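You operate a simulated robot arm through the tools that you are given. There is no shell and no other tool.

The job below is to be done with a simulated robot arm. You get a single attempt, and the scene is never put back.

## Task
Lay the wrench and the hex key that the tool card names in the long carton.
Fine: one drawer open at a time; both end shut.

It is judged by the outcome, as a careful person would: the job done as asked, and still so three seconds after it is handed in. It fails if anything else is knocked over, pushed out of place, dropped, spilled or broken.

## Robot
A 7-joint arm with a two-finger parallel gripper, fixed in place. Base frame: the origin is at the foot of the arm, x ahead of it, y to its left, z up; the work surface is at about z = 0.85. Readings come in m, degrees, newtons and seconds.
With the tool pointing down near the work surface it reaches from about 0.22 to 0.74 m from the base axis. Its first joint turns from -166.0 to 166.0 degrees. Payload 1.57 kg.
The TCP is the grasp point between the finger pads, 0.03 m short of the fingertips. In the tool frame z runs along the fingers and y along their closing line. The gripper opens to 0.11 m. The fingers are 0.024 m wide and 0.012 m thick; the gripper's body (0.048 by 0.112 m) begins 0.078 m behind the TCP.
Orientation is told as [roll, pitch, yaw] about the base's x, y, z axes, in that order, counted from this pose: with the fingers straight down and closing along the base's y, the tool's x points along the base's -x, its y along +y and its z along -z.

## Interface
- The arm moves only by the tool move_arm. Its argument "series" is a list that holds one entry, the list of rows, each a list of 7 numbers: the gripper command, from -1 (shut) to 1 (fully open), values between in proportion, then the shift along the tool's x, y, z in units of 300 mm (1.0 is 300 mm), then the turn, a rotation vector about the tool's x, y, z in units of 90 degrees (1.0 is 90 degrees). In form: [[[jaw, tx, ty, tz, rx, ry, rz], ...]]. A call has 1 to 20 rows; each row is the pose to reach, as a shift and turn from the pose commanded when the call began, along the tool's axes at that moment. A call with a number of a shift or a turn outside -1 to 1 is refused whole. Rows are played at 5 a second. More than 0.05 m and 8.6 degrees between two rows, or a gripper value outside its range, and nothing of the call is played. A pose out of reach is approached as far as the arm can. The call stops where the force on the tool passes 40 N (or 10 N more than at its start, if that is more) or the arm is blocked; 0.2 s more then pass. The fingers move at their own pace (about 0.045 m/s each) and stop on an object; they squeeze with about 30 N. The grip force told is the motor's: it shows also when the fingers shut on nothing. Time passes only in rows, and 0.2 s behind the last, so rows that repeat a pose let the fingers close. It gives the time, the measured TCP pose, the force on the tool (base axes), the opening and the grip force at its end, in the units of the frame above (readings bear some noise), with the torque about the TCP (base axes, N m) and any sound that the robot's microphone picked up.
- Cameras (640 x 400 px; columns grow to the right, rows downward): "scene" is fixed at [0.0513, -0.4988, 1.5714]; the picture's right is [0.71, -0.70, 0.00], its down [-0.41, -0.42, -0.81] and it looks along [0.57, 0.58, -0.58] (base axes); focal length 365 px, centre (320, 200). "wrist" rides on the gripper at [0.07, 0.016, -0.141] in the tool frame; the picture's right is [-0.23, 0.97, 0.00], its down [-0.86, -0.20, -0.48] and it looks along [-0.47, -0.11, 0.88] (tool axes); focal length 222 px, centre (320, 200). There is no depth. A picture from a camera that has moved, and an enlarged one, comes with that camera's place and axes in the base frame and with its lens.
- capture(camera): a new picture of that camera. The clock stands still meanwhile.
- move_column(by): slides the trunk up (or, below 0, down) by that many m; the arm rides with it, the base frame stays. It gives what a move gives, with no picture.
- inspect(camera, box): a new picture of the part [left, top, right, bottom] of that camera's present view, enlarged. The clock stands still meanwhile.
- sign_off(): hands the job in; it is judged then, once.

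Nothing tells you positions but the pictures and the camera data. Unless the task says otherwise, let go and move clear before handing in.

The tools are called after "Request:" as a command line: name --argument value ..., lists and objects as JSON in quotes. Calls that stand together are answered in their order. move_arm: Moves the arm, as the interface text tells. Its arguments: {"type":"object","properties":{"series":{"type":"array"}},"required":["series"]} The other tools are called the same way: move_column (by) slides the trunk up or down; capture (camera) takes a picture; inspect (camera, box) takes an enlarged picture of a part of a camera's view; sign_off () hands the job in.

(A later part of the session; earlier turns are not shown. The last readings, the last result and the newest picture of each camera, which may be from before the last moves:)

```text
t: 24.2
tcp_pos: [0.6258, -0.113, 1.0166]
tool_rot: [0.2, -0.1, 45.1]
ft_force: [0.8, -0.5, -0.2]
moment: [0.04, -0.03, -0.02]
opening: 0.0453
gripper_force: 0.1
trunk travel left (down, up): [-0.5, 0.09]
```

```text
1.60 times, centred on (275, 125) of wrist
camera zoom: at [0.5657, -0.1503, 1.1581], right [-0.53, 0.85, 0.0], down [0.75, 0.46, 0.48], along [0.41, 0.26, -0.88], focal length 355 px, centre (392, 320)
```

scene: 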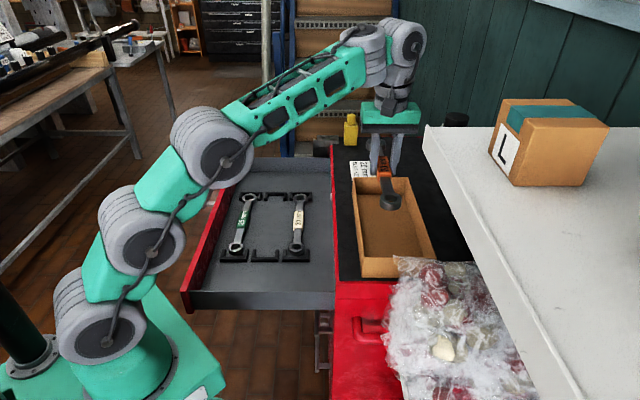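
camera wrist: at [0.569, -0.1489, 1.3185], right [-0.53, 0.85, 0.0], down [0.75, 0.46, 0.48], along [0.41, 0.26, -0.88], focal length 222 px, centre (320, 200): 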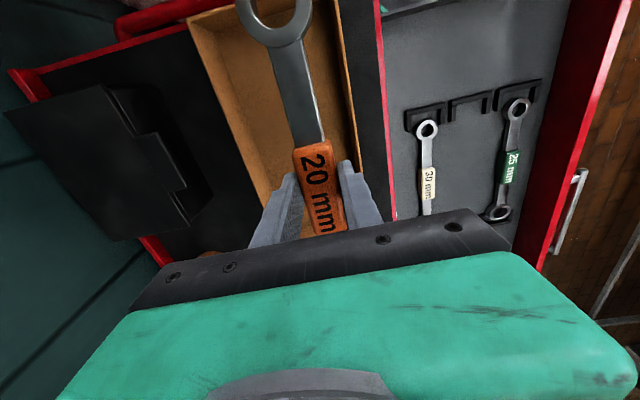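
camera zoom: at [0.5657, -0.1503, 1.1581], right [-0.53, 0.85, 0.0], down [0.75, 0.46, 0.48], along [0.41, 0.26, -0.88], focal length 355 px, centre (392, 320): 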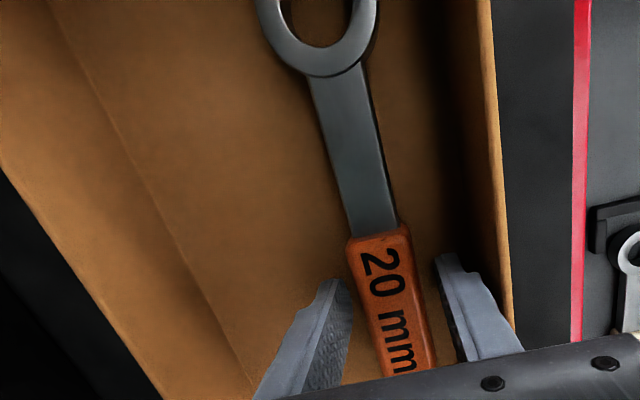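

The wrench is laid in the carton and released. Now I'll lift clear and move to the open side over the drawer to prepare closing it.

Request:
move_arm --series '[[[-0.18, 0, 0, -0.05, 0, 0, 0], [-0.18, 0, 0, -0.15, 0, 0, 0], [-0.18, 0, 0, -0.25, 0, 0, 0], [-0.18, 0, 0, -0.37, 0, 0, 0], [-0.18, 0, 0, -0.5, 0, 0, 0], [-0.18, 0, 0, -0.65, 0, 0, 0], [-0.18, 0, 0, -0.75, 0, 0, 0], [-0.18, 0, 0, -0.75, 0, 0, 0]]]'

Request:
capture --camera "wrist"

Request:
inspect --camera "scene" --box '[335, 130, 455, 290]'

```text
t: 26.0
tcp_pos: [0.6153, -0.1104, 1.2346]
tool_rot: [0.3, 0.0, 45.2]
ft_force: [0.6, -0.5, 0.1]
moment: [0.03, 0.02, -0.01]
opening: 0.0449
gripper_force: 0.1
out of reach, approached as far as the arm can: row 7, 8
trunk travel left (down, up): [-0.5, 0.09]
```

```text
taken
camera wrist: at [0.5565, -0.1487, 1.3761], right [-0.53, 0.85, 0.0], down [0.75, 0.46, 0.48], along [0.4, 0.26, -0.88], focal length 222 px, centre (320, 200)
```

wrist: 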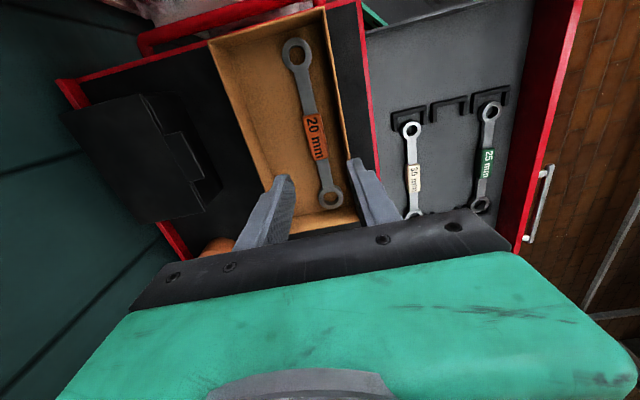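

```text
2.50 times, centred on (395, 210) of scene
camera zoom: at [0.0513, -0.4988, 1.5714], right [0.71, -0.7, 0.0], down [-0.41, -0.42, -0.81], along [0.57, 0.58, -0.58], focal length 912 px, centre (132, 175)
```

zoom: 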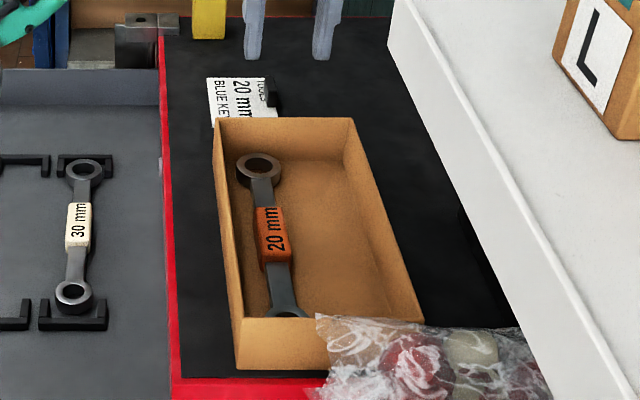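

The wrench lies flat in the carton along its left side. Next I move out over the drawer and turn the gripper so its narrow side faces the chest for pushing.

Request:
move_arm --series '[[[-0.18, -0.05, 0.14, 0, 0, 0, 0], [-0.18, -0.1, 0.28, 0, 0, 0, 0], [-0.18, -0.15, 0.42, 0, 0, 0, 0], [-0.18, -0.2, 0.56, 0, 0, 0, 0], [-0.18, -0.25, 0.7, 0, 0, 0, 0], [-0.18, -0.3, 0.84, 0, 0, 0, 0], [-0.18, -0.33, 0.9, 0, 0, 0, 0], [-0.18, -0.33, 0.9, 0, 0, 0, 0]]]'

Request:
move_arm --series '[[[-1, -0.02, 0.07, 0, 0, 0, 0.083], [-1, -0.04, 0.14, 0, 0, 0, 0.167], [-1, -0.06, 0.21, 0, 0, 0, 0.25], [-1, -0.08, 0.28, 0, 0, 0, 0.333], [-1, -0.1, 0.35, 0, 0, 0, 0.417], [-1, -0.12, 0.42, 0, 0, 0, 0.5], [-1, -0.14, 0.49, 0, 0, 0, 0.583], [-1, -0.16, 0.56, 0, 0, 0, 0.667], [-1, -0.18, 0.63, 0, 0, 0, 0.75], [-1, -0.2, 0.7, 0, 0, 0, 0.833], [-1, -0.22, 0.75, 0, 0, 0, 0.917], [-1, -0.24, 0.8, 0, 0, 0, 1.0], [-1, -0.24, 0.8, 0, 0, 0, 1.0]]]'

Request:
capture --camera "wrist"

Request:
capture --camera "scene"

```text
t: 27.8
tcp_pos: [0.4961, 0.1496, 1.2372]
tool_rot: [0.2, -0.1, 45.1]
ft_force: [0.3, 0.8, 0.8]
moment: [0.0, -0.04, -0.02]
opening: 0.0451
gripper_force: 0.0
trunk travel left (down, up): [-0.5, 0.09]
```

```text
t: 30.6
tcp_pos: [0.3776, 0.3723, 1.2375]
tool_rot: [0.0, 0.3, -44.9]
ft_force: [-0.1, 0.0, -0.4]
moment: [0.02, -0.01, 0.01]
opening: 0.0
gripper_force: 21.7
trunk travel left (down, up): [-0.5, 0.09]
```

```text
taken
camera wrist: at [0.3403, 0.4328, 1.3794], right [0.85, 0.53, 0.0], down [0.46, -0.75, 0.48], along [0.25, -0.4, -0.88], focal length 222 px, centre (320, 200)
```

wrist: 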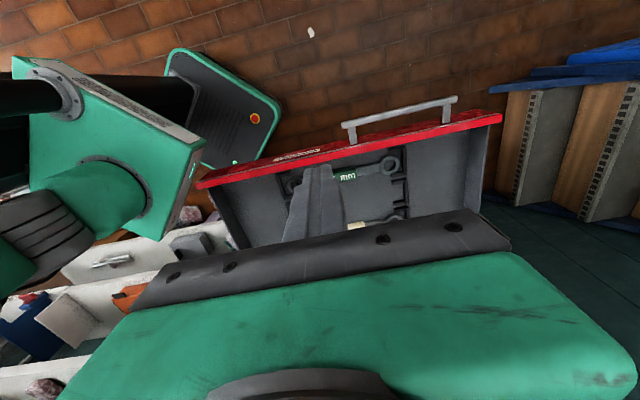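

```text
taken
```

scene: 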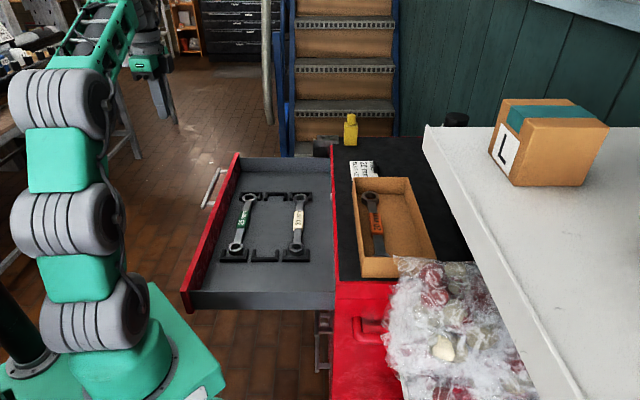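

The gripper now faces the drawer front; I put the panel's outer face at d≈-0.076 with top at z≈0.92, and the handle bar at d≈-0.023 from s≈0.575 on. I'll lower just outside the panel, beside the handle, then tilt slightly.

Request:
move_arm --series '[[[-1, 0, 0, 0.15, 0, 0, 0], [-1, 0, 0, 0.3, 0, 0, 0], [-1, 0, 0, 0.45, 0, 0, 0], [-1, 0, 0, 0.6, 0, 0, 0], [-1, 0, 0, 0.75, 0, 0, 0], [-1, 0, 0, 0.85, 0, 0, 0], [-1, 0, 0, 0.85, 0, 0, 0]]]'

Request:
move_arm --series '[[[-1, 0, 0, 0, 0, -0.075, 0], [-1, 0, 0, 0, 0, -0.15, 0], [-1, 0, 0, 0, 0, -0.222, 0], [-1, 0, 0, 0, 0, -0.222, 0]]]'

Request:
capture --camera "wrist"

Request:
capture --camera "scene"

```text
t: 32.2
tcp_pos: [0.3894, 0.3799, 0.9941]
tool_rot: [0.0, -1.3, -44.9]
ft_force: [0.1, 0.1, -0.2]
moment: [0.04, -0.02, 0.06]
opening: 0.0
gripper_force: 21.5
out of reach, approached as far as the arm can: row 6, 7
trunk travel left (down, up): [-0.5, 0.09]
```

```text
t: 33.2
tcp_pos: [0.3757, 0.3731, 0.9823]
tool_rot: [0.1, -20.0, -44.9]
ft_force: [0.0, -0.2, 0.2]
moment: [-0.01, -0.03, -0.01]
opening: 0.0
gripper_force: 21.3
trunk travel left (down, up): [-0.5, 0.09]
```

```text
taken
camera wrist: at [0.3079, 0.4648, 1.0916], right [0.84, 0.54, 0.08], down [0.31, -0.59, 0.74], along [0.45, -0.6, -0.67], focal length 222 px, centre (320, 200)
```

wrist: 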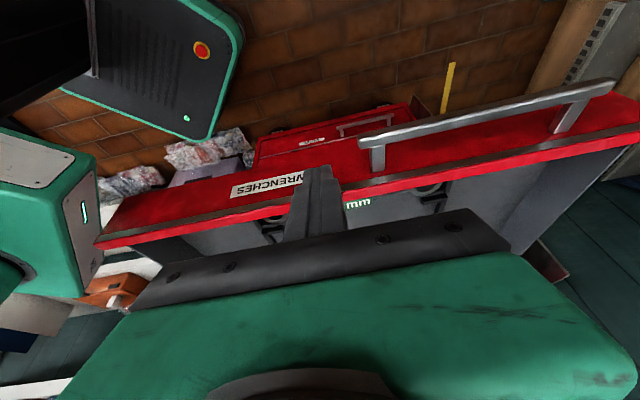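

```text
taken
```

scene: 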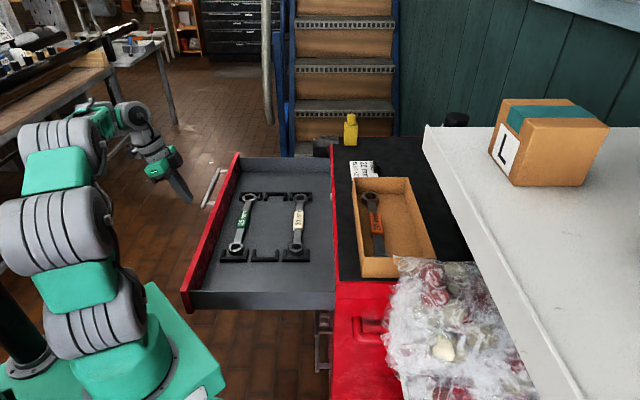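

The drawer front carries a "WRENCHES" label, and another labelled drawer shows below. I'll zoom in on it.

Request:
inspect --camera "wrist" --box '[230, 50, 490, 220]'

Request:
inspect --camera "scene" --box '[120, 100, 350, 320]'

```text
2.35 times, centred on (360, 135) of wrist
camera zoom: at [0.3079, 0.4648, 1.0916], right [0.84, 0.54, 0.08], down [0.31, -0.59, 0.74], along [0.45, -0.6, -0.67], focal length 523 px, centre (226, 353)
```

zoom: 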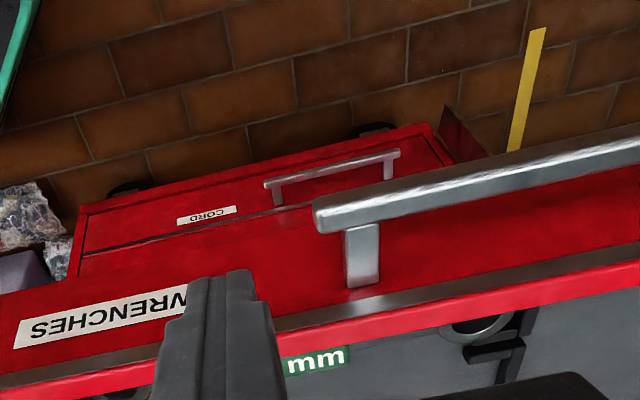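

```text
1.82 times, centred on (235, 210) of scene
camera zoom: at [0.0513, -0.4988, 1.5714], right [0.71, -0.7, 0.0], down [-0.41, -0.42, -0.81], along [0.57, 0.58, -0.58], focal length 664 px, centre (474, 182)
```

zoom: 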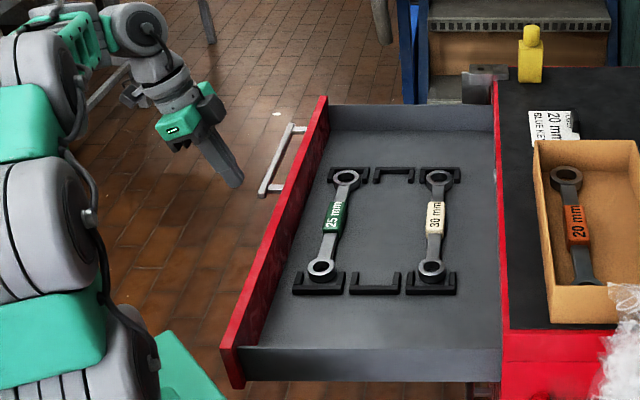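

The lowest drawer is "CORD"; the one between is still hidden. I'll lower the tilted fingers to the panel's height, just outside its face.

Request:
move_arm --series '[[[-1, 0.03, 0, 0.08, 0, 0, 0], [-1, 0.06, 0, 0.16, 0, 0, 0], [-1, 0.085, 0, 0.235, 0, 0, 0], [-1, 0.085, 0, 0.235, 0, 0, 0]]]'

Request:
capture --camera "wrist"

Request:
inspect --camera "scene" --box '[120, 100, 350, 320]'

```text
t: 34.2
tcp_pos: [0.3744, 0.3745, 0.905]
tool_rot: [0.0, -19.8, -45.0]
ft_force: [-0.1, -0.4, -0.6]
moment: [0.01, -0.02, 0.02]
opening: 0.0002
gripper_force: 21.3
trunk travel left (down, up): [-0.5, 0.09]
```

```text
taken
camera wrist: at [0.3074, 0.466, 1.0158], right [0.84, 0.54, 0.08], down [0.31, -0.6, 0.74], along [0.45, -0.6, -0.67], focal length 222 px, centre (320, 200)
```

wrist: 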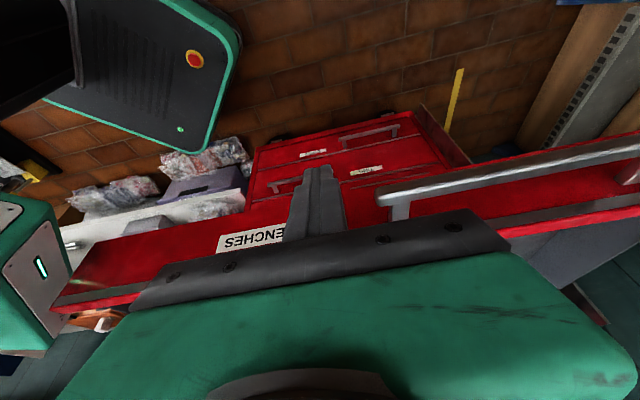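

```text
1.82 times, centred on (235, 210) of scene
camera zoom: at [0.0513, -0.4988, 1.5714], right [0.71, -0.7, 0.0], down [-0.41, -0.42, -0.81], along [0.57, 0.58, -0.58], focal length 664 px, centre (474, 182)
```

zoom: 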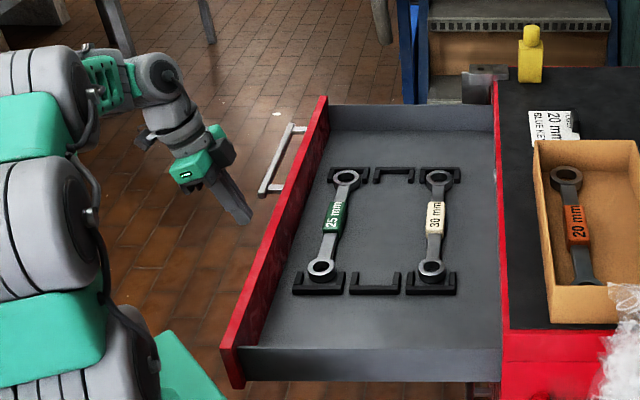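

Request:
inspect --camera "wrist" --box '[200, 90, 480, 250]'

```text
2.29 times, centred on (340, 170) of wrist
camera zoom: at [0.3074, 0.466, 1.0158], right [0.84, 0.54, 0.08], down [0.31, -0.6, 0.74], along [0.45, -0.6, -0.67], focal length 508 px, centre (274, 269)
```

zoom: 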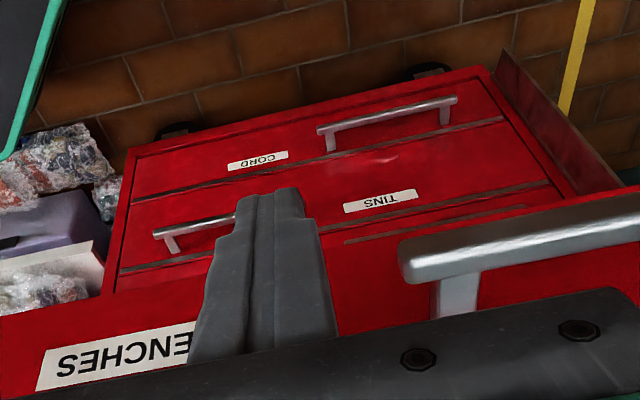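

Lower drawers read TINS and CORD, with one between them and WRENCHES still hidden. I'll now push the panel gently towards the chest, first just to contact.

Request:
move_arm --series '[[[-1, -0.047, 0, 0.0171, 0, 0, 0], [-1, -0.094, 0, 0.0342, 0, 0, 0], [-1, -0.141, 0, 0.0513, 0, 0, 0], [-1, -0.188, 0, 0.0684, 0, 0, 0], [-1, -0.2256, 0, 0.0821, 0, 0, 0], [-1, -0.2256, 0, 0.0821, 0, 0, 0]]]'

Request:
capture --camera "wrist"

Request:
inspect --camera "scene" --box '[120, 100, 350, 320]'

```text
t: 35.6
tcp_pos: [0.4254, 0.321, 0.905]
tool_rot: [0.1, -19.7, -45.0]
ft_force: [-1.5, 0.8, 0.4]
moment: [0.02, 0.01, -0.03]
opening: 0.0
gripper_force: 21.3
trunk travel left (down, up): [-0.5, 0.09]
```

```text
taken
camera wrist: at [0.3576, 0.4134, 1.0151], right [0.84, 0.54, 0.08], down [0.31, -0.6, 0.74], along [0.45, -0.6, -0.67], focal length 222 px, centre (320, 200)
```

wrist: 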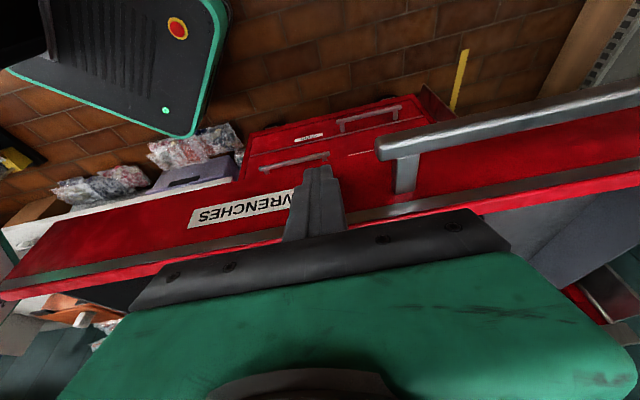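

```text
1.82 times, centred on (235, 210) of scene
camera zoom: at [0.0513, -0.4988, 1.5714], right [0.71, -0.7, 0.0], down [-0.41, -0.42, -0.81], along [0.57, 0.58, -0.58], focal length 664 px, centre (474, 182)
```

zoom: 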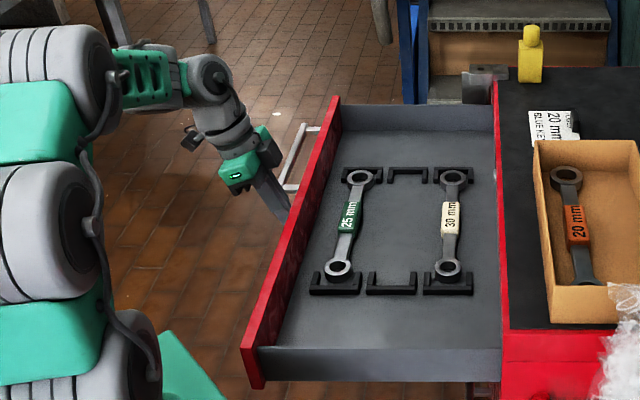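

The drawer slides easily with about 2 N. I'll keep pushing slowly.

Request:
move_arm --series '[[[-1, -0.0626, 0, 0.0228, 0, 0, 0], [-1, -0.1253, 0, 0.0456, 0, 0, 0], [-1, -0.188, 0, 0.0684, 0, 0, 0], [-1, -0.2506, 0, 0.0912, 0, 0, 0], [-1, -0.3132, 0, 0.114, 0, 0, 0], [-1, -0.3759, 0, 0.1368, 0, 0, 0], [-1, -0.4385, 0, 0.1596, 0, 0, 0], [-1, -0.5012, 0, 0.1824, 0, 0, 0], [-1, -0.5638, 0, 0.2052, 0, 0, 0], [-1, -0.6265, 0, 0.228, 0, 0, 0], [-1, -0.6265, 0, 0.228, 0, 0, 0]]]'

Request:
capture --camera "wrist"

Request:
capture --camera "scene"

```text
t: 38.0
tcp_pos: [0.5676, 0.1797, 0.9067]
tool_rot: [0.1, -19.8, -45.1]
ft_force: [0.5, 0.1, 0.1]
moment: [0.01, 0.0, 0.01]
opening: 0.0
gripper_force: 21.7
trunk travel left (down, up): [-0.5, 0.09]
```

```text
taken
camera wrist: at [0.4989, 0.2713, 1.0177], right [0.84, 0.54, 0.08], down [0.31, -0.6, 0.74], along [0.45, -0.6, -0.67], focal length 222 px, centre (320, 200)
```

wrist: 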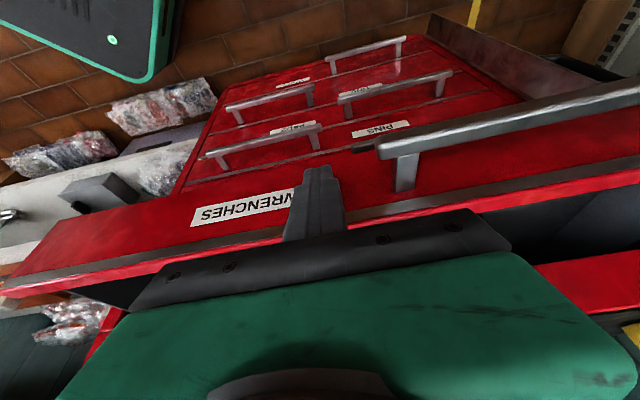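

```text
taken
```

scene: 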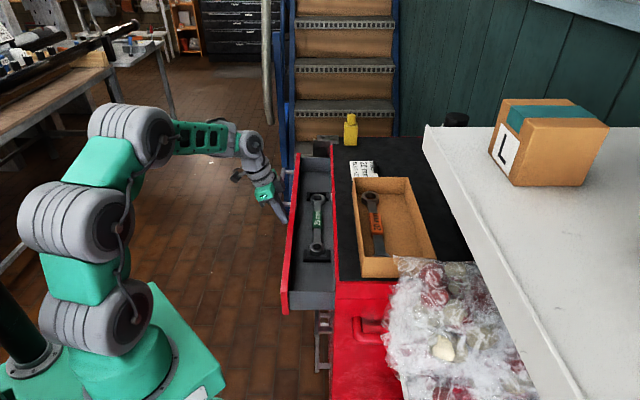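

Request:
inspect --camera "wrist" --box '[160, 20, 480, 220]'

Request:
inspect --camera "scene" --box '[230, 130, 350, 330]'

```text
2.00 times, centred on (320, 120) of wrist
camera zoom: at [0.4989, 0.2713, 1.0177], right [0.84, 0.54, 0.08], down [0.31, -0.6, 0.74], along [0.45, -0.6, -0.67], focal length 444 px, centre (320, 360)
```

zoom: 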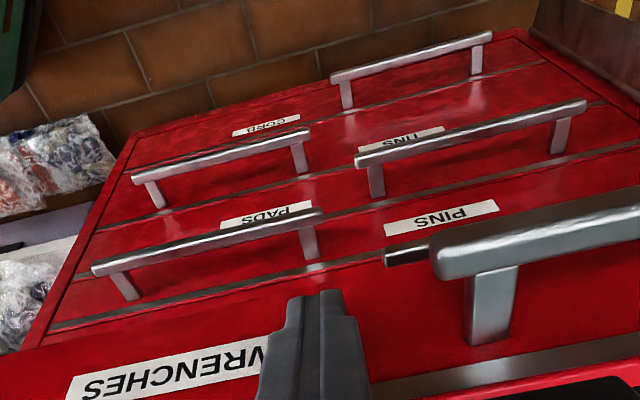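

```text
2.00 times, centred on (290, 230) of scene
camera zoom: at [0.0513, -0.4988, 1.5714], right [0.71, -0.7, 0.0], down [-0.41, -0.42, -0.81], along [0.57, 0.58, -0.58], focal length 730 px, centre (380, 140)
```

zoom: 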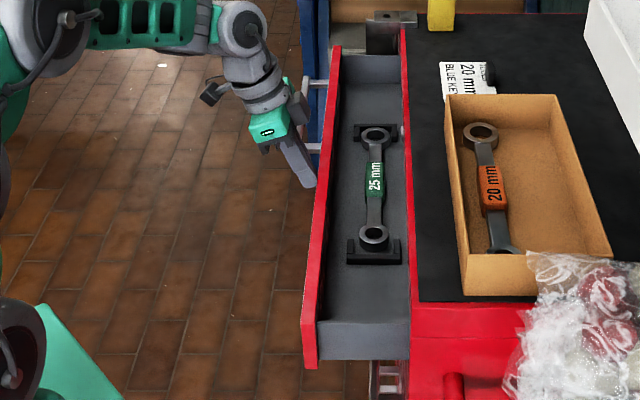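

I can read PINS, PADS, TINS and CORD below; the second drawer's label is still hidden behind the top one. I'll finish closing the WRENCHES drawer slowly.

Request:
move_arm --series '[[[-1, -0.047, 0, 0.0171, 0, 0, 0], [-1, -0.094, 0, 0.0342, 0, 0, 0], [-1, -0.141, 0, 0.0513, 0, 0, 0], [-1, -0.188, 0, 0.0684, 0, 0, 0], [-1, -0.235, 0, 0.0855, 0, 0, 0], [-1, -0.2663, 0, 0.0969, 0, 0, 0], [-1, -0.2663, 0, 0.0969, 0, 0, 0]]]'

Request:
capture --camera "wrist"

Request:
inspect --camera "scene" --box '[230, 130, 350, 330]'

```text
t: 39.6
tcp_pos: [0.6288, 0.12, 0.9043]
tool_rot: [0.1, -19.8, -45.0]
ft_force: [0.5, 0.5, -1.2]
moment: [0.03, 0.02, 0.0]
opening: 0.0
gripper_force: 21.5
trunk travel left (down, up): [-0.5, 0.09]
```

```text
taken
camera wrist: at [0.5602, 0.2127, 1.0157], right [0.84, 0.54, 0.08], down [0.31, -0.6, 0.74], along [0.45, -0.6, -0.67], focal length 222 px, centre (320, 200)
```

wrist: 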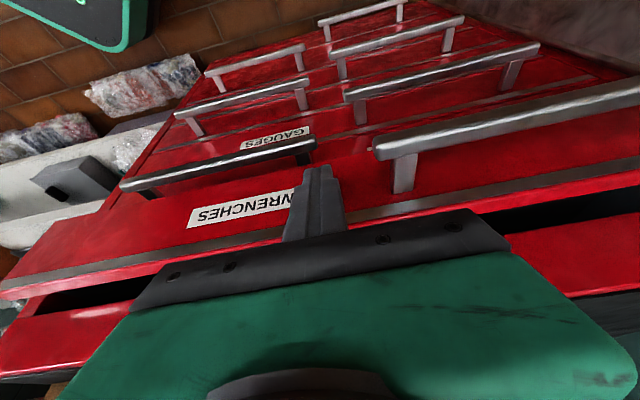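

```text
2.00 times, centred on (290, 230) of scene
camera zoom: at [0.0513, -0.4988, 1.5714], right [0.71, -0.7, 0.0], down [-0.41, -0.42, -0.81], along [0.57, 0.58, -0.58], focal length 730 px, centre (380, 140)
```

zoom: 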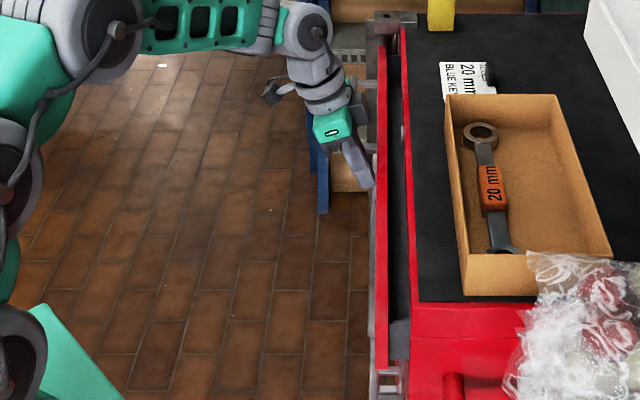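

About 35 mm remains. I'll continue in small steps until it stops.

Request:
move_arm --series '[[[-1, -0.0251, 0, 0.0091, 0, 0, 0], [-1, -0.0501, 0, 0.0182, 0, 0, 0], [-1, -0.0752, 0, 0.0274, 0, 0, 0], [-1, -0.094, 0, 0.0342, 0, 0, 0], [-1, -0.1096, 0, 0.0399, 0, 0, 0], [-1, -0.1096, 0, 0.0399, 0, 0, 0]]]'

Request:
capture --camera "wrist"

Request:
inspect --camera "scene" --box '[270, 130, 370, 330]'

```text
t: 41.0
tcp_pos: [0.6522, 0.0968, 0.9059]
tool_rot: [0.1, -19.7, -44.9]
ft_force: [-1.6, 1.5, -1.8]
moment: [0.07, 0.12, 0.02]
opening: 0.0
gripper_force: 21.0
trunk travel left (down, up): [-0.5, 0.09]
```

```text
taken
camera wrist: at [0.5842, 0.1886, 1.0162], right [0.84, 0.54, 0.08], down [0.31, -0.6, 0.74], along [0.45, -0.6, -0.67], focal length 222 px, centre (320, 200)
```

wrist: 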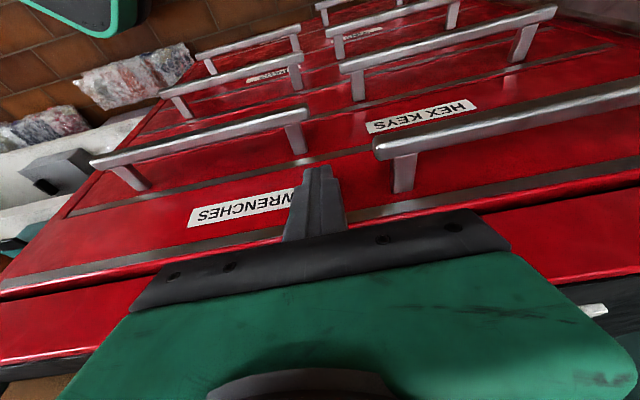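

```text
2.00 times, centred on (320, 230) of scene
camera zoom: at [0.0513, -0.4988, 1.5714], right [0.71, -0.7, 0.0], down [-0.41, -0.42, -0.81], along [0.57, 0.58, -0.58], focal length 730 px, centre (320, 140)
```

zoom: 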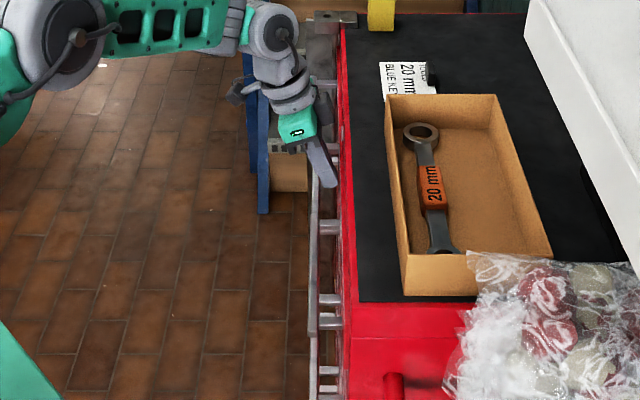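

The second drawer is "HEX KEYS", its handle on the near side. I'll push a bit more to make sure the top drawer is fully shut.

Request:
move_arm --series '[[[-1, -0.0125, 0, 0.0046, 0, 0, 0], [-1, -0.0251, 0, 0.0091, 0, 0, 0], [-1, -0.0376, 0, 0.0137, 0, 0, 0], [-1, -0.0376, 0, 0.0137, 0, 0, 0]]]'

Request:
inspect --camera "scene" --box '[300, 130, 360, 230]'

Request:
inspect --camera "wrist" --box '[0, 150, 640, 400]'

```text
t: 41.9
tcp_pos: [0.6556, 0.0933, 0.9052]
tool_rot: [-0.2, -19.3, -44.4]
ft_force: [-24.6, 26.8, 10.1]
moment: [0.43, 0.5, 0.01]
opening: 0.0001
gripper_force: 21.2
trunk travel left (down, up): [-0.5, 0.09]
stopped in row 4: the force on the tool passed its limit at 43 N (the readings are from after the stop); the commanded pose is now the measured one
```

```text
4.00 times, centred on (330, 180) of scene
camera zoom: at [0.0513, -0.4988, 1.5714], right [0.71, -0.7, 0.0], down [-0.41, -0.42, -0.81], along [0.57, 0.58, -0.58], focal length 1460 px, centre (280, 280)
```

zoom: 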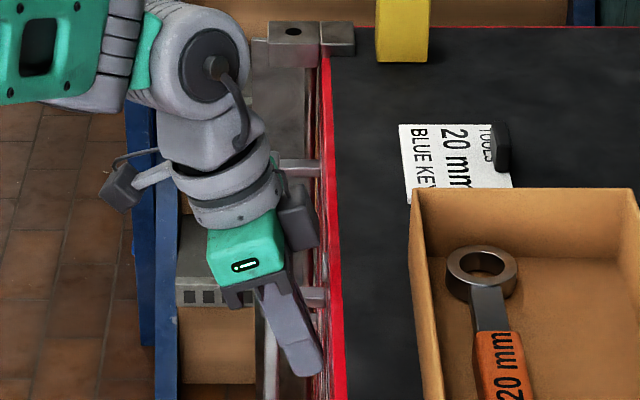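

```text
1.00 times, centred on (320, 275) of wrist (not enlarged: the box is as wide or as high as the picture)
camera zoom: at [0.5887, 0.1839, 1.0166], right [0.84, 0.55, 0.07], down [0.33, -0.59, 0.74], along [0.44, -0.59, -0.67], focal length 222 px, centre (320, 125)
```

zoom: 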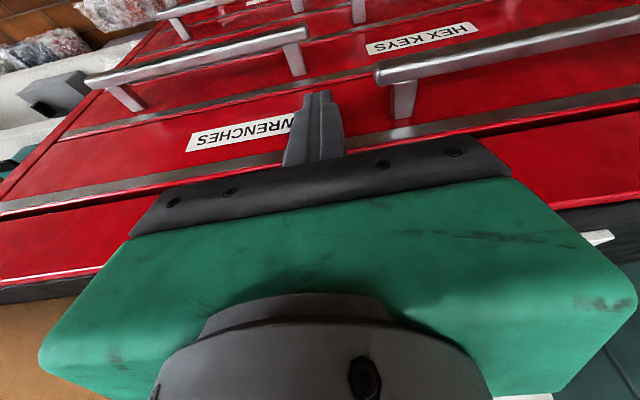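

The 43 N stop shows the WRENCHES drawer is fully shut against the chest. I'll back away and look at the HEX KEYS handle, which I put at s 0.29–0.53, d≈-0.38, z≈0.81.

Request:
move_arm --series '[[[-1, 0.08, 0, -0.029, 0, 0, 0], [-1, 0.2, 0, -0.073, 0, 0, 0], [-1, 0.34, 0, -0.124, 0, 0, 0], [-1, 0.47, 0, -0.171, 0, 0, 0], [-1, 0.6, 0, -0.22, 0, 0, 0], [-1, 0.6, 0, -0.22, 0, 0, 0]]]'

Request:
capture --camera "wrist"

Request:
capture --camera "scene"

```text
t: 43.3
tcp_pos: [0.5227, 0.221, 0.9067]
tool_rot: [-0.2, -19.4, -44.8]
ft_force: [-1.4, -0.3, -0.9]
moment: [0.0, -0.01, -0.02]
opening: 0.0003
gripper_force: 21.9
trunk travel left (down, up): [-0.5, 0.09]
```

```text
taken
camera wrist: at [0.4556, 0.3128, 1.0178], right [0.84, 0.54, 0.07], down [0.32, -0.6, 0.74], along [0.44, -0.59, -0.67], focal length 222 px, centre (320, 200)
```

wrist: 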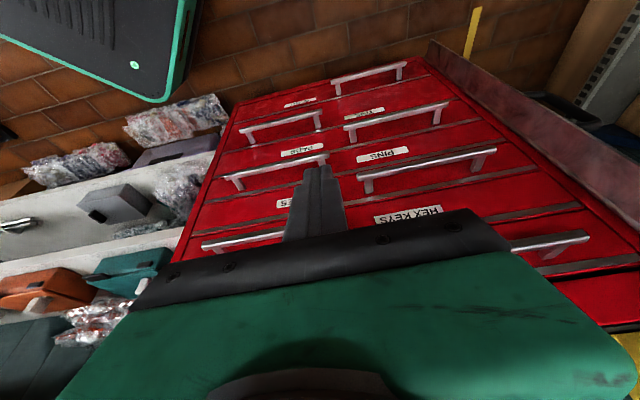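

```text
taken
```

scene: 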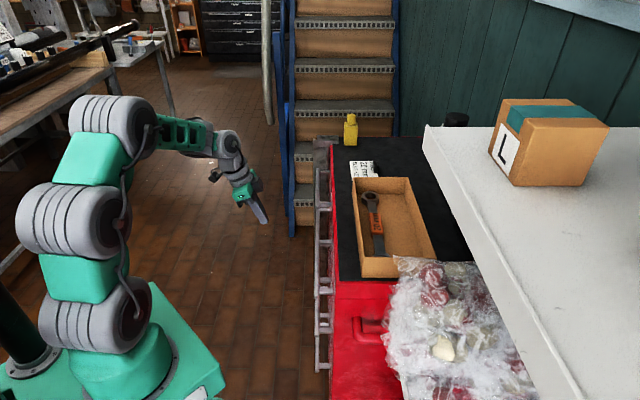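

The top drawer is shut. I'll enlarge the handle regions to fix the HEX KEYS handle position.

Request:
inspect --camera "scene" --box '[290, 130, 370, 290]'

Request:
inspect --camera "wrist" --box '[170, 130, 600, 290]'

```text
2.50 times, centred on (330, 210) of scene
camera zoom: at [0.0513, -0.4988, 1.5714], right [0.71, -0.7, 0.0], down [-0.41, -0.42, -0.81], along [0.57, 0.58, -0.58], focal length 912 px, centre (295, 175)
```

zoom: 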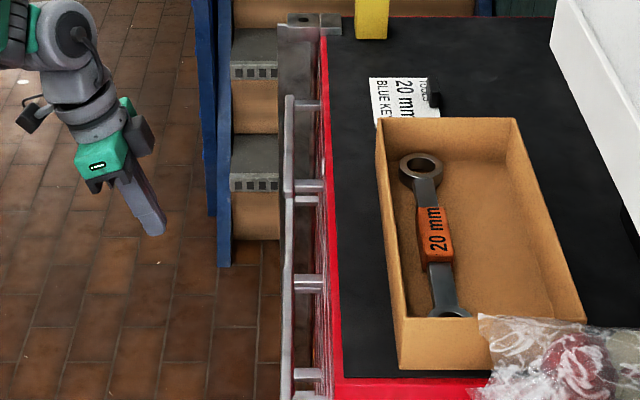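

```text
1.49 times, centred on (385, 210) of wrist
camera zoom: at [0.4556, 0.3128, 1.0178], right [0.84, 0.54, 0.07], down [0.32, -0.6, 0.74], along [0.44, -0.59, -0.67], focal length 331 px, centre (223, 185)
```

zoom: 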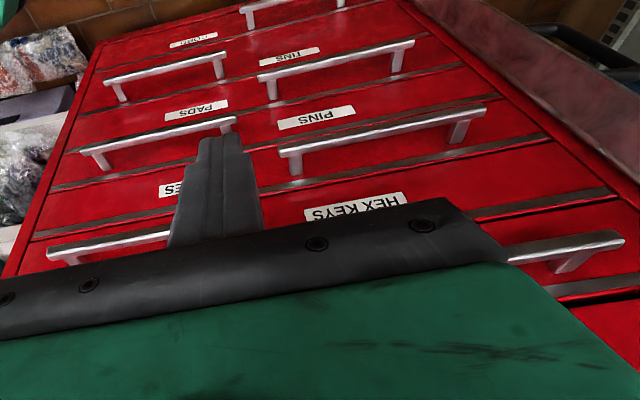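

The HEX KEYS handle bar spans about s 0.29–0.53 at z≈0.815, d≈-0.378, and no other handle sits above it there. I'll rise, untilt, and turn to close across the bar.

Request:
move_arm --series '[[[-1, -0.03, 0, -0.08, 0, 0.054, 0], [-1, -0.06, 0, -0.16, 0, 0.108, 0], [-1, -0.09, 0, -0.24, 0, 0.162, 0], [-1, -0.114, 0, -0.313, 0, 0.2156, 0], [-1, -0.114, 0, -0.313, 0, 0.2156, 0]]]'

Request:
move_arm --series '[[[-0.345, 0, -0.03, 0, 0, 0, -0.083], [-0.345, 0, -0.06, 0, 0, 0, -0.167], [-0.345, 0, -0.09, 0, 0, 0, -0.25], [-0.345, 0, -0.12, 0, 0, 0, -0.333], [-0.345, 0, -0.15, 0, 0, 0, -0.417], [-0.345, 0, -0.18, 0, 0, 0, -0.5], [-0.345, 0, -0.21, 0, 0, 0, -0.583], [-0.345, 0, -0.24, 0, 0, 0, -0.667], [-0.345, 0, -0.27, 0, 0, 0, -0.75], [-0.345, 0, -0.3, 0, 0, 0, -0.833], [-0.345, 0, -0.33, 0, 0, 0, -0.917], [-0.345, 0, -0.36, 0, 0, 0, -1.0], [-0.345, 0, -0.36, 0, 0, 0, -1.0]]]'

Request:
capture --camera "wrist"

Request:
capture --camera "scene"

```text
t: 44.5
tcp_pos: [0.5219, 0.2236, 1.0069]
tool_rot: [-0.2, 0.0, -44.8]
ft_force: [0.1, -0.4, 0.0]
moment: [0.02, 0.01, 0.01]
opening: 0.0
gripper_force: 21.6
trunk travel left (down, up): [-0.5, 0.09]
```

```text
t: 47.3
tcp_pos: [0.449, 0.1454, 1.0062]
tool_rot: [0.0, 0.2, 45.2]
ft_force: [-0.2, 0.0, 0.1]
moment: [-0.01, -0.03, 0.01]
opening: 0.036
gripper_force: 0.0
trunk travel left (down, up): [-0.5, 0.09]
```

```text
taken
camera wrist: at [0.3898, 0.1081, 1.148], right [-0.53, 0.85, 0.0], down [0.74, 0.47, 0.48], along [0.4, 0.25, -0.88], focal length 222 px, centre (320, 200)
```

wrist: 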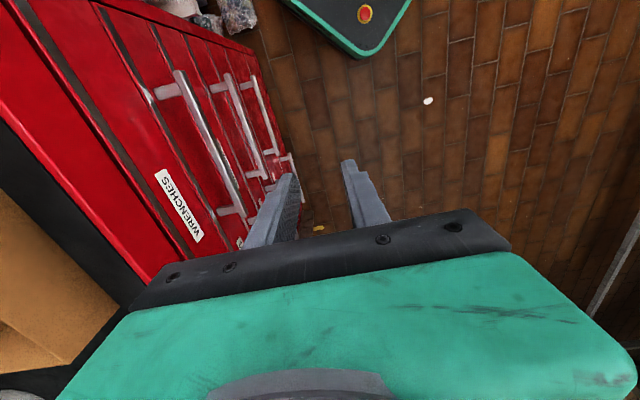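

```text
taken
```

scene: 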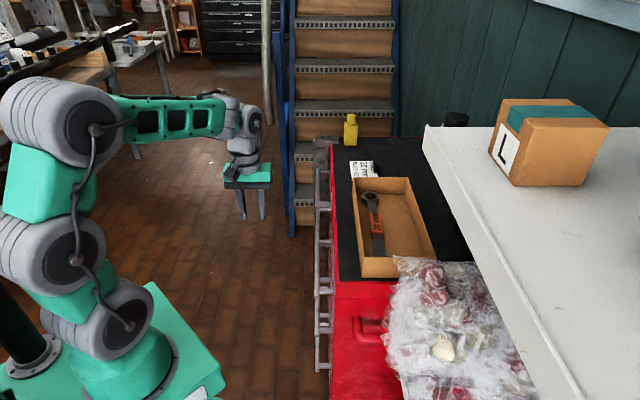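

I'm beside the chest with a clear view of the HEX KEYS handle. I'll zoom to measure the bar.

Request:
inspect --camera "wrist" --box '[90, 40, 310, 260]'

```text
1.82 times, centred on (200, 150) of wrist
camera zoom: at [0.3898, 0.1081, 1.148], right [-0.53, 0.85, 0.0], down [0.74, 0.47, 0.48], along [0.4, 0.25, -0.88], focal length 404 px, centre (538, 291)
```

zoom: 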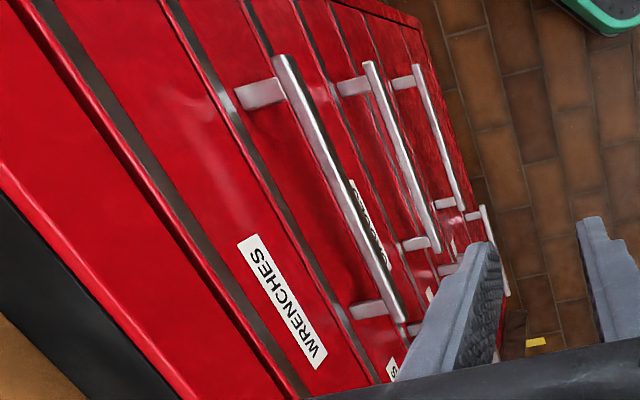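

I put the bar's centre at s≈0.412, d≈-0.378, z≈0.815. I'll tilt the fingers 20° towards the chest and move to a point backed off from the bar.

Request:
move_arm --series '[[[-0.345, 0, 0, 0, 0.075, 0, 0], [-0.345, 0, 0, 0, 0.15, 0, 0], [-0.345, 0, 0, 0, 0.222, 0, 0], [-0.345, 0, 0, 0, 0.222, 0, 0]]]'

Request:
move_arm --series '[[[-0.345, 0.007, -0.07, 0.11, 0, 0, 0], [-0.345, 0.014, -0.14, 0.22, 0, 0, 0], [-0.345, 0.021, -0.21, 0.33, 0, 0, 0], [-0.345, 0.028, -0.285, 0.448, 0, 0, 0], [-0.345, 0.028, -0.285, 0.448, 0, 0, 0]]]'

Request:
capture --camera "wrist"

Request:
inspect --camera "scene" --box '[260, 150, 380, 330]'

```text
t: 48.3
tcp_pos: [0.4493, 0.1457, 1.0072]
tool_rot: [-20.0, 0.3, 45.2]
ft_force: [-0.4, 0.2, -0.3]
moment: [0.01, 0.0, 0.03]
opening: 0.036
gripper_force: 0.0
trunk travel left (down, up): [-0.5, 0.09]
```

```text
t: 49.5
tcp_pos: [0.531, 0.0467, 0.9094]
tool_rot: [-19.9, 0.2, 45.2]
ft_force: [0.6, 0.8, -0.4]
moment: [-0.01, 0.03, 0.01]
opening: 0.036
gripper_force: 0.2
trunk travel left (down, up): [-0.5, 0.09]
```

```text
taken
camera wrist: at [0.4387, 0.0435, 1.0378], right [-0.49, 0.81, -0.33], down [0.62, 0.59, 0.52], along [0.61, 0.05, -0.79], focal length 222 px, centre (320, 200)
```

wrist: 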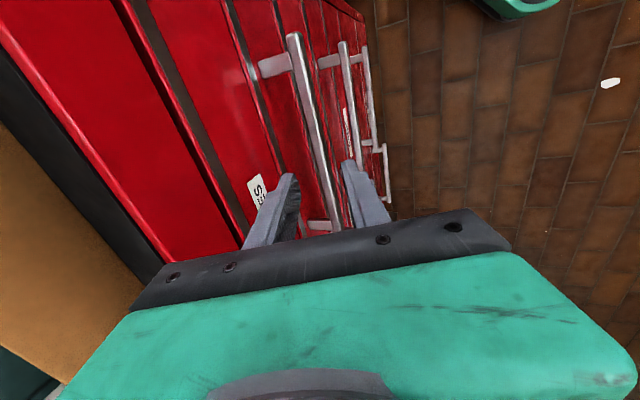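

```text
2.22 times, centred on (320, 240) of scene
camera zoom: at [0.0513, -0.4988, 1.5714], right [0.71, -0.7, 0.0], down [-0.41, -0.42, -0.81], along [0.57, 0.58, -0.58], focal length 811 px, centre (320, 111)
```

zoom: 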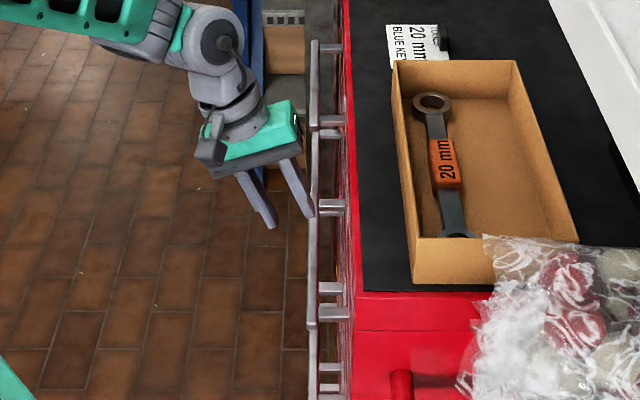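

The bar runs centrally between the fingers. I'll advance along the fingers, stopping partway to check.

Request:
move_arm --series '[[[-0.345, 0, 0, 0.06, 0, 0, 0], [-0.345, 0, 0, 0.12, 0, 0, 0], [-0.345, 0, 0, 0.18, 0, 0, 0], [-0.345, 0, 0, 0.18, 0, 0, 0]]]'

Request:
inspect --camera "wrist" --box '[200, 30, 440, 240]'

Request:
inspect --camera "scene" --box '[280, 180, 360, 300]'

```text
t: 50.5
tcp_pos: [0.5414, 0.0368, 0.8581]
tool_rot: [-20.0, 0.2, 45.2]
ft_force: [-0.5, 0.4, 1.1]
moment: [-0.02, -0.03, 0.03]
opening: 0.0363
gripper_force: 0.0
trunk travel left (down, up): [-0.5, 0.09]
```

```text
1.90 times, centred on (320, 135) of wrist
camera zoom: at [0.4504, 0.0331, 0.9866], right [-0.49, 0.81, -0.33], down [0.62, 0.59, 0.52], along [0.61, 0.04, -0.79], focal length 423 px, centre (320, 324)
```

zoom: 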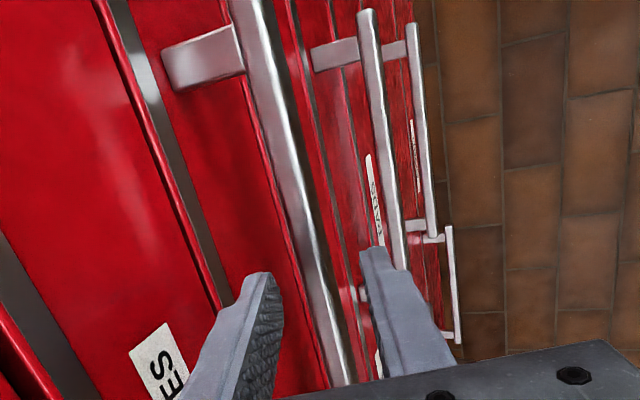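

```text
3.33 times, centred on (320, 240) of scene
camera zoom: at [0.0513, -0.4988, 1.5714], right [0.71, -0.7, 0.0], down [-0.41, -0.42, -0.81], along [0.57, 0.58, -0.58], focal length 1216 px, centre (320, 67)
```

zoom: 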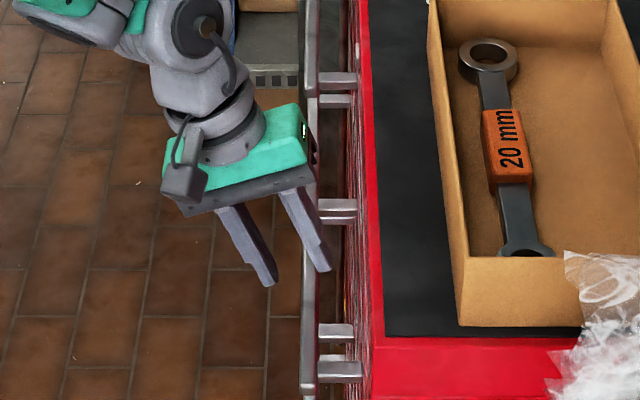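

The bar is between the fingers with a few millimetres to spare each side. I'll advance the remaining 38 mm.

Request:
move_arm --series '[[[-0.345, 0, 0, 0.045, 0, 0, 0], [-0.345, 0, 0, 0.09, 0, 0, 0], [-0.345, 0, 0, 0.127, 0, 0, 0], [-0.345, 0, 0, 0.127, 0, 0, 0]]]'

Request:
inspect --camera "wrist" --box '[200, 30, 440, 240]'

Request:
inspect --camera "scene" --box '[280, 180, 360, 300]'

```text
t: 51.5
tcp_pos: [0.5546, 0.0272, 0.8211]
tool_rot: [-20.0, 0.2, 45.2]
ft_force: [0.0, 0.5, 0.3]
moment: [0.0, 0.04, 0.02]
opening: 0.0362
gripper_force: 0.0
trunk travel left (down, up): [-0.5, 0.09]
```

```text
1.90 times, centred on (320, 135) of wrist
camera zoom: at [0.4617, 0.0233, 0.951], right [-0.49, 0.81, -0.33], down [0.62, 0.59, 0.52], along [0.61, 0.04, -0.79], focal length 423 px, centre (320, 324)
```

zoom: 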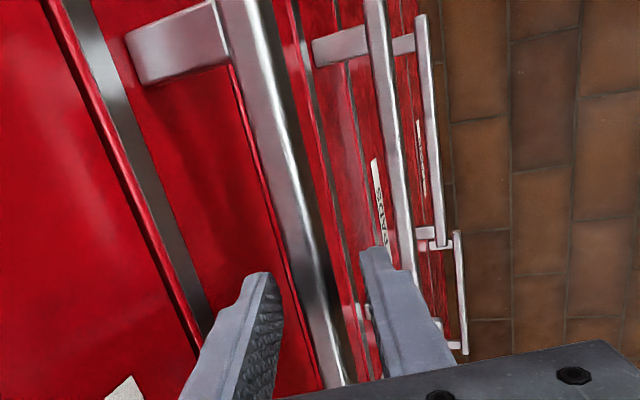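

```text
3.33 times, centred on (320, 240) of scene
camera zoom: at [0.0513, -0.4988, 1.5714], right [0.71, -0.7, 0.0], down [-0.41, -0.42, -0.81], along [0.57, 0.58, -0.58], focal length 1216 px, centre (320, 67)
```

zoom: 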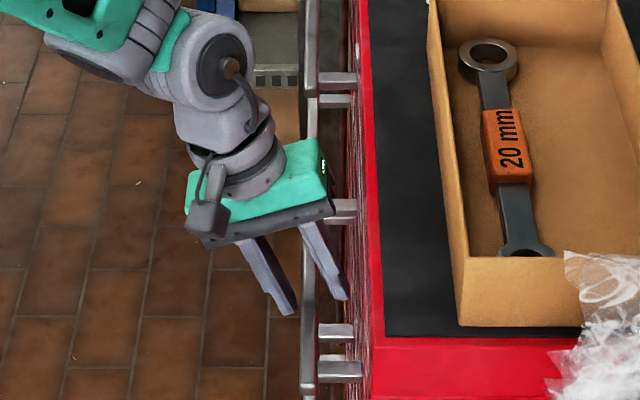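

One finger is behind the bar and one in front. I'll close on it.

Request:
move_arm --series '[[[-1, 0, 0, 0, 0, 0, 0], [-1, 0, 0, 0, 0, 0, 0], [-1, 0, 0, 0, 0, 0, 0], [-1, 0, 0, 0, 0, 0, 0]]]'

Request:
inspect --camera "wrist" --box '[200, 30, 440, 240]'

Request:
inspect --camera "scene" --box '[280, 180, 360, 300]'

```text
t: 52.5
tcp_pos: [0.555, 0.0265, 0.8221]
tool_rot: [-20.0, 0.1, 45.1]
ft_force: [1.0, -0.5, -0.5]
moment: [0.39, -0.05, -0.78]
opening: 0.0174
gripper_force: 31.7
trunk travel left (down, up): [-0.5, 0.09]
```

```text
1.90 times, centred on (320, 135) of wrist
camera zoom: at [0.4617, 0.0234, 0.9512], right [-0.49, 0.81, -0.33], down [0.62, 0.59, 0.52], along [0.61, 0.04, -0.79], focal length 423 px, centre (320, 324)
```

zoom: 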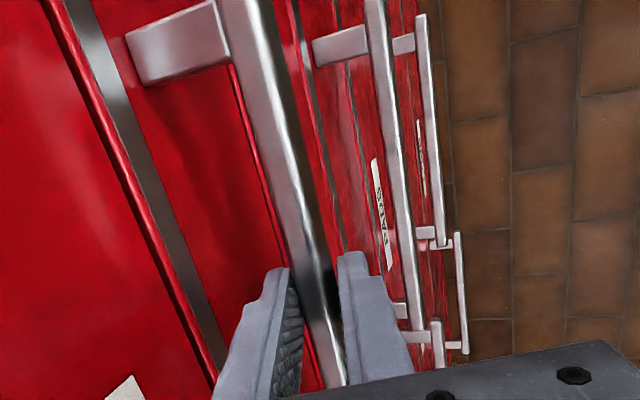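

```text
3.33 times, centred on (320, 240) of scene
camera zoom: at [0.0513, -0.4988, 1.5714], right [0.71, -0.7, 0.0], down [-0.41, -0.42, -0.81], along [0.57, 0.58, -0.58], focal length 1216 px, centre (320, 67)
```

zoom: 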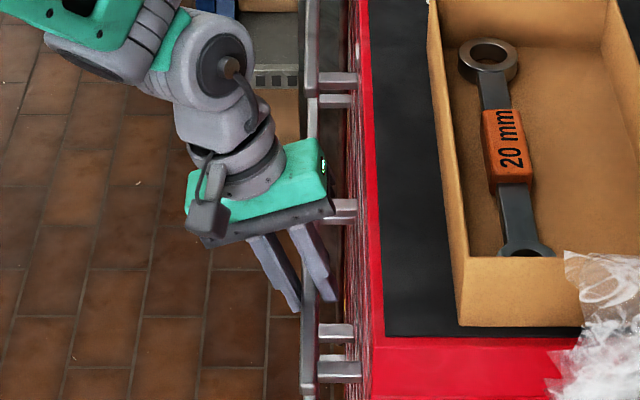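

The bar is held (17 mm). I'll pull outwards gently, a few centimetres first.

Request:
move_arm --series '[[[-1, 0, 0.03, -0.011, 0, 0, 0], [-1, 0, 0.06, -0.022, 0, 0, 0], [-1, 0, 0.1, -0.0364, 0, 0, 0], [-1, 0, 0.14, -0.051, 0, 0, 0], [-1, 0, 0.19, -0.069, 0, 0, 0], [-1, 0, 0.19, -0.069, 0, 0, 0]]]'

Request:
capture --camera "scene"

```text
t: 53.9
tcp_pos: [0.5103, 0.0713, 0.822]
tool_rot: [-20.0, 0.1, 45.2]
ft_force: [6.3, 10.5, -11.9]
moment: [0.72, -0.15, -0.62]
opening: 0.0173
gripper_force: 32.7
trunk travel left (down, up): [-0.5, 0.09]
```

```text
taken
```

scene: 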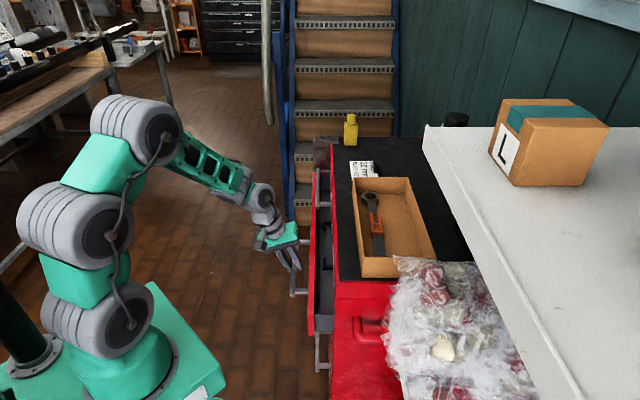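

The HEX KEYS drawer is opening, with some side load. I'll continue in stages watching the force.

Request:
move_arm --series '[[[-1, -0.002, 0.05, -0.0172, 0, 0, 0], [-1, -0.003, 0.1, -0.0344, 0, 0, 0], [-1, -0.004, 0.15, -0.0526, 0, 0, 0], [-1, -0.005, 0.2, -0.0708, 0, 0, 0], [-1, -0.006, 0.25, -0.089, 0, 0, 0], [-1, -0.006, 0.25, -0.089, 0, 0, 0]]]'

```text
t: 55.3
tcp_pos: [0.4556, 0.1261, 0.822]
tool_rot: [-20.1, 0.1, 45.0]
ft_force: [-7.8, -10.8, 21.7]
moment: [0.21, 0.05, -0.81]
opening: 0.0178
gripper_force: 32.3
trunk travel left (down, up): [-0.5, 0.09]
```

The side loads reversed, so the correction was a bit too much; I'll trim back and keep pulling.

Request:
move_arm --series '[[[-1, 0.003, 0.0, -0.0012, 0, 0, 0], [-1, 0.003, 0.05, -0.0194, 0, 0, 0], [-1, 0.003, 0.1, -0.0376, 0, 0, 0], [-1, 0.003, 0.15, -0.0558, 0, 0, 0], [-1, 0.003, 0.2, -0.074, 0, 0, 0], [-1, 0.003, 0.2, -0.074, 0, 0, 0]]]'

Request:
capture --camera "scene"

```text
t: 56.7
tcp_pos: [0.4091, 0.1728, 0.8226]
tool_rot: [-20.0, 0.0, 45.1]
ft_force: [-4.9, 0.4, 17.8]
moment: [0.26, 0.13, -0.83]
opening: 0.0175
gripper_force: 31.8
trunk travel left (down, up): [-0.5, 0.09]
```

```text
taken
```

scene: 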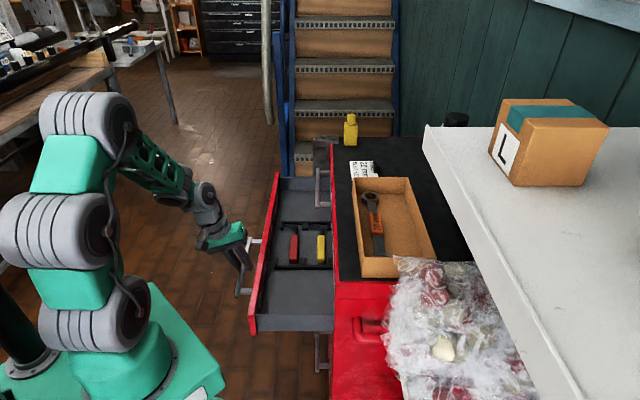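

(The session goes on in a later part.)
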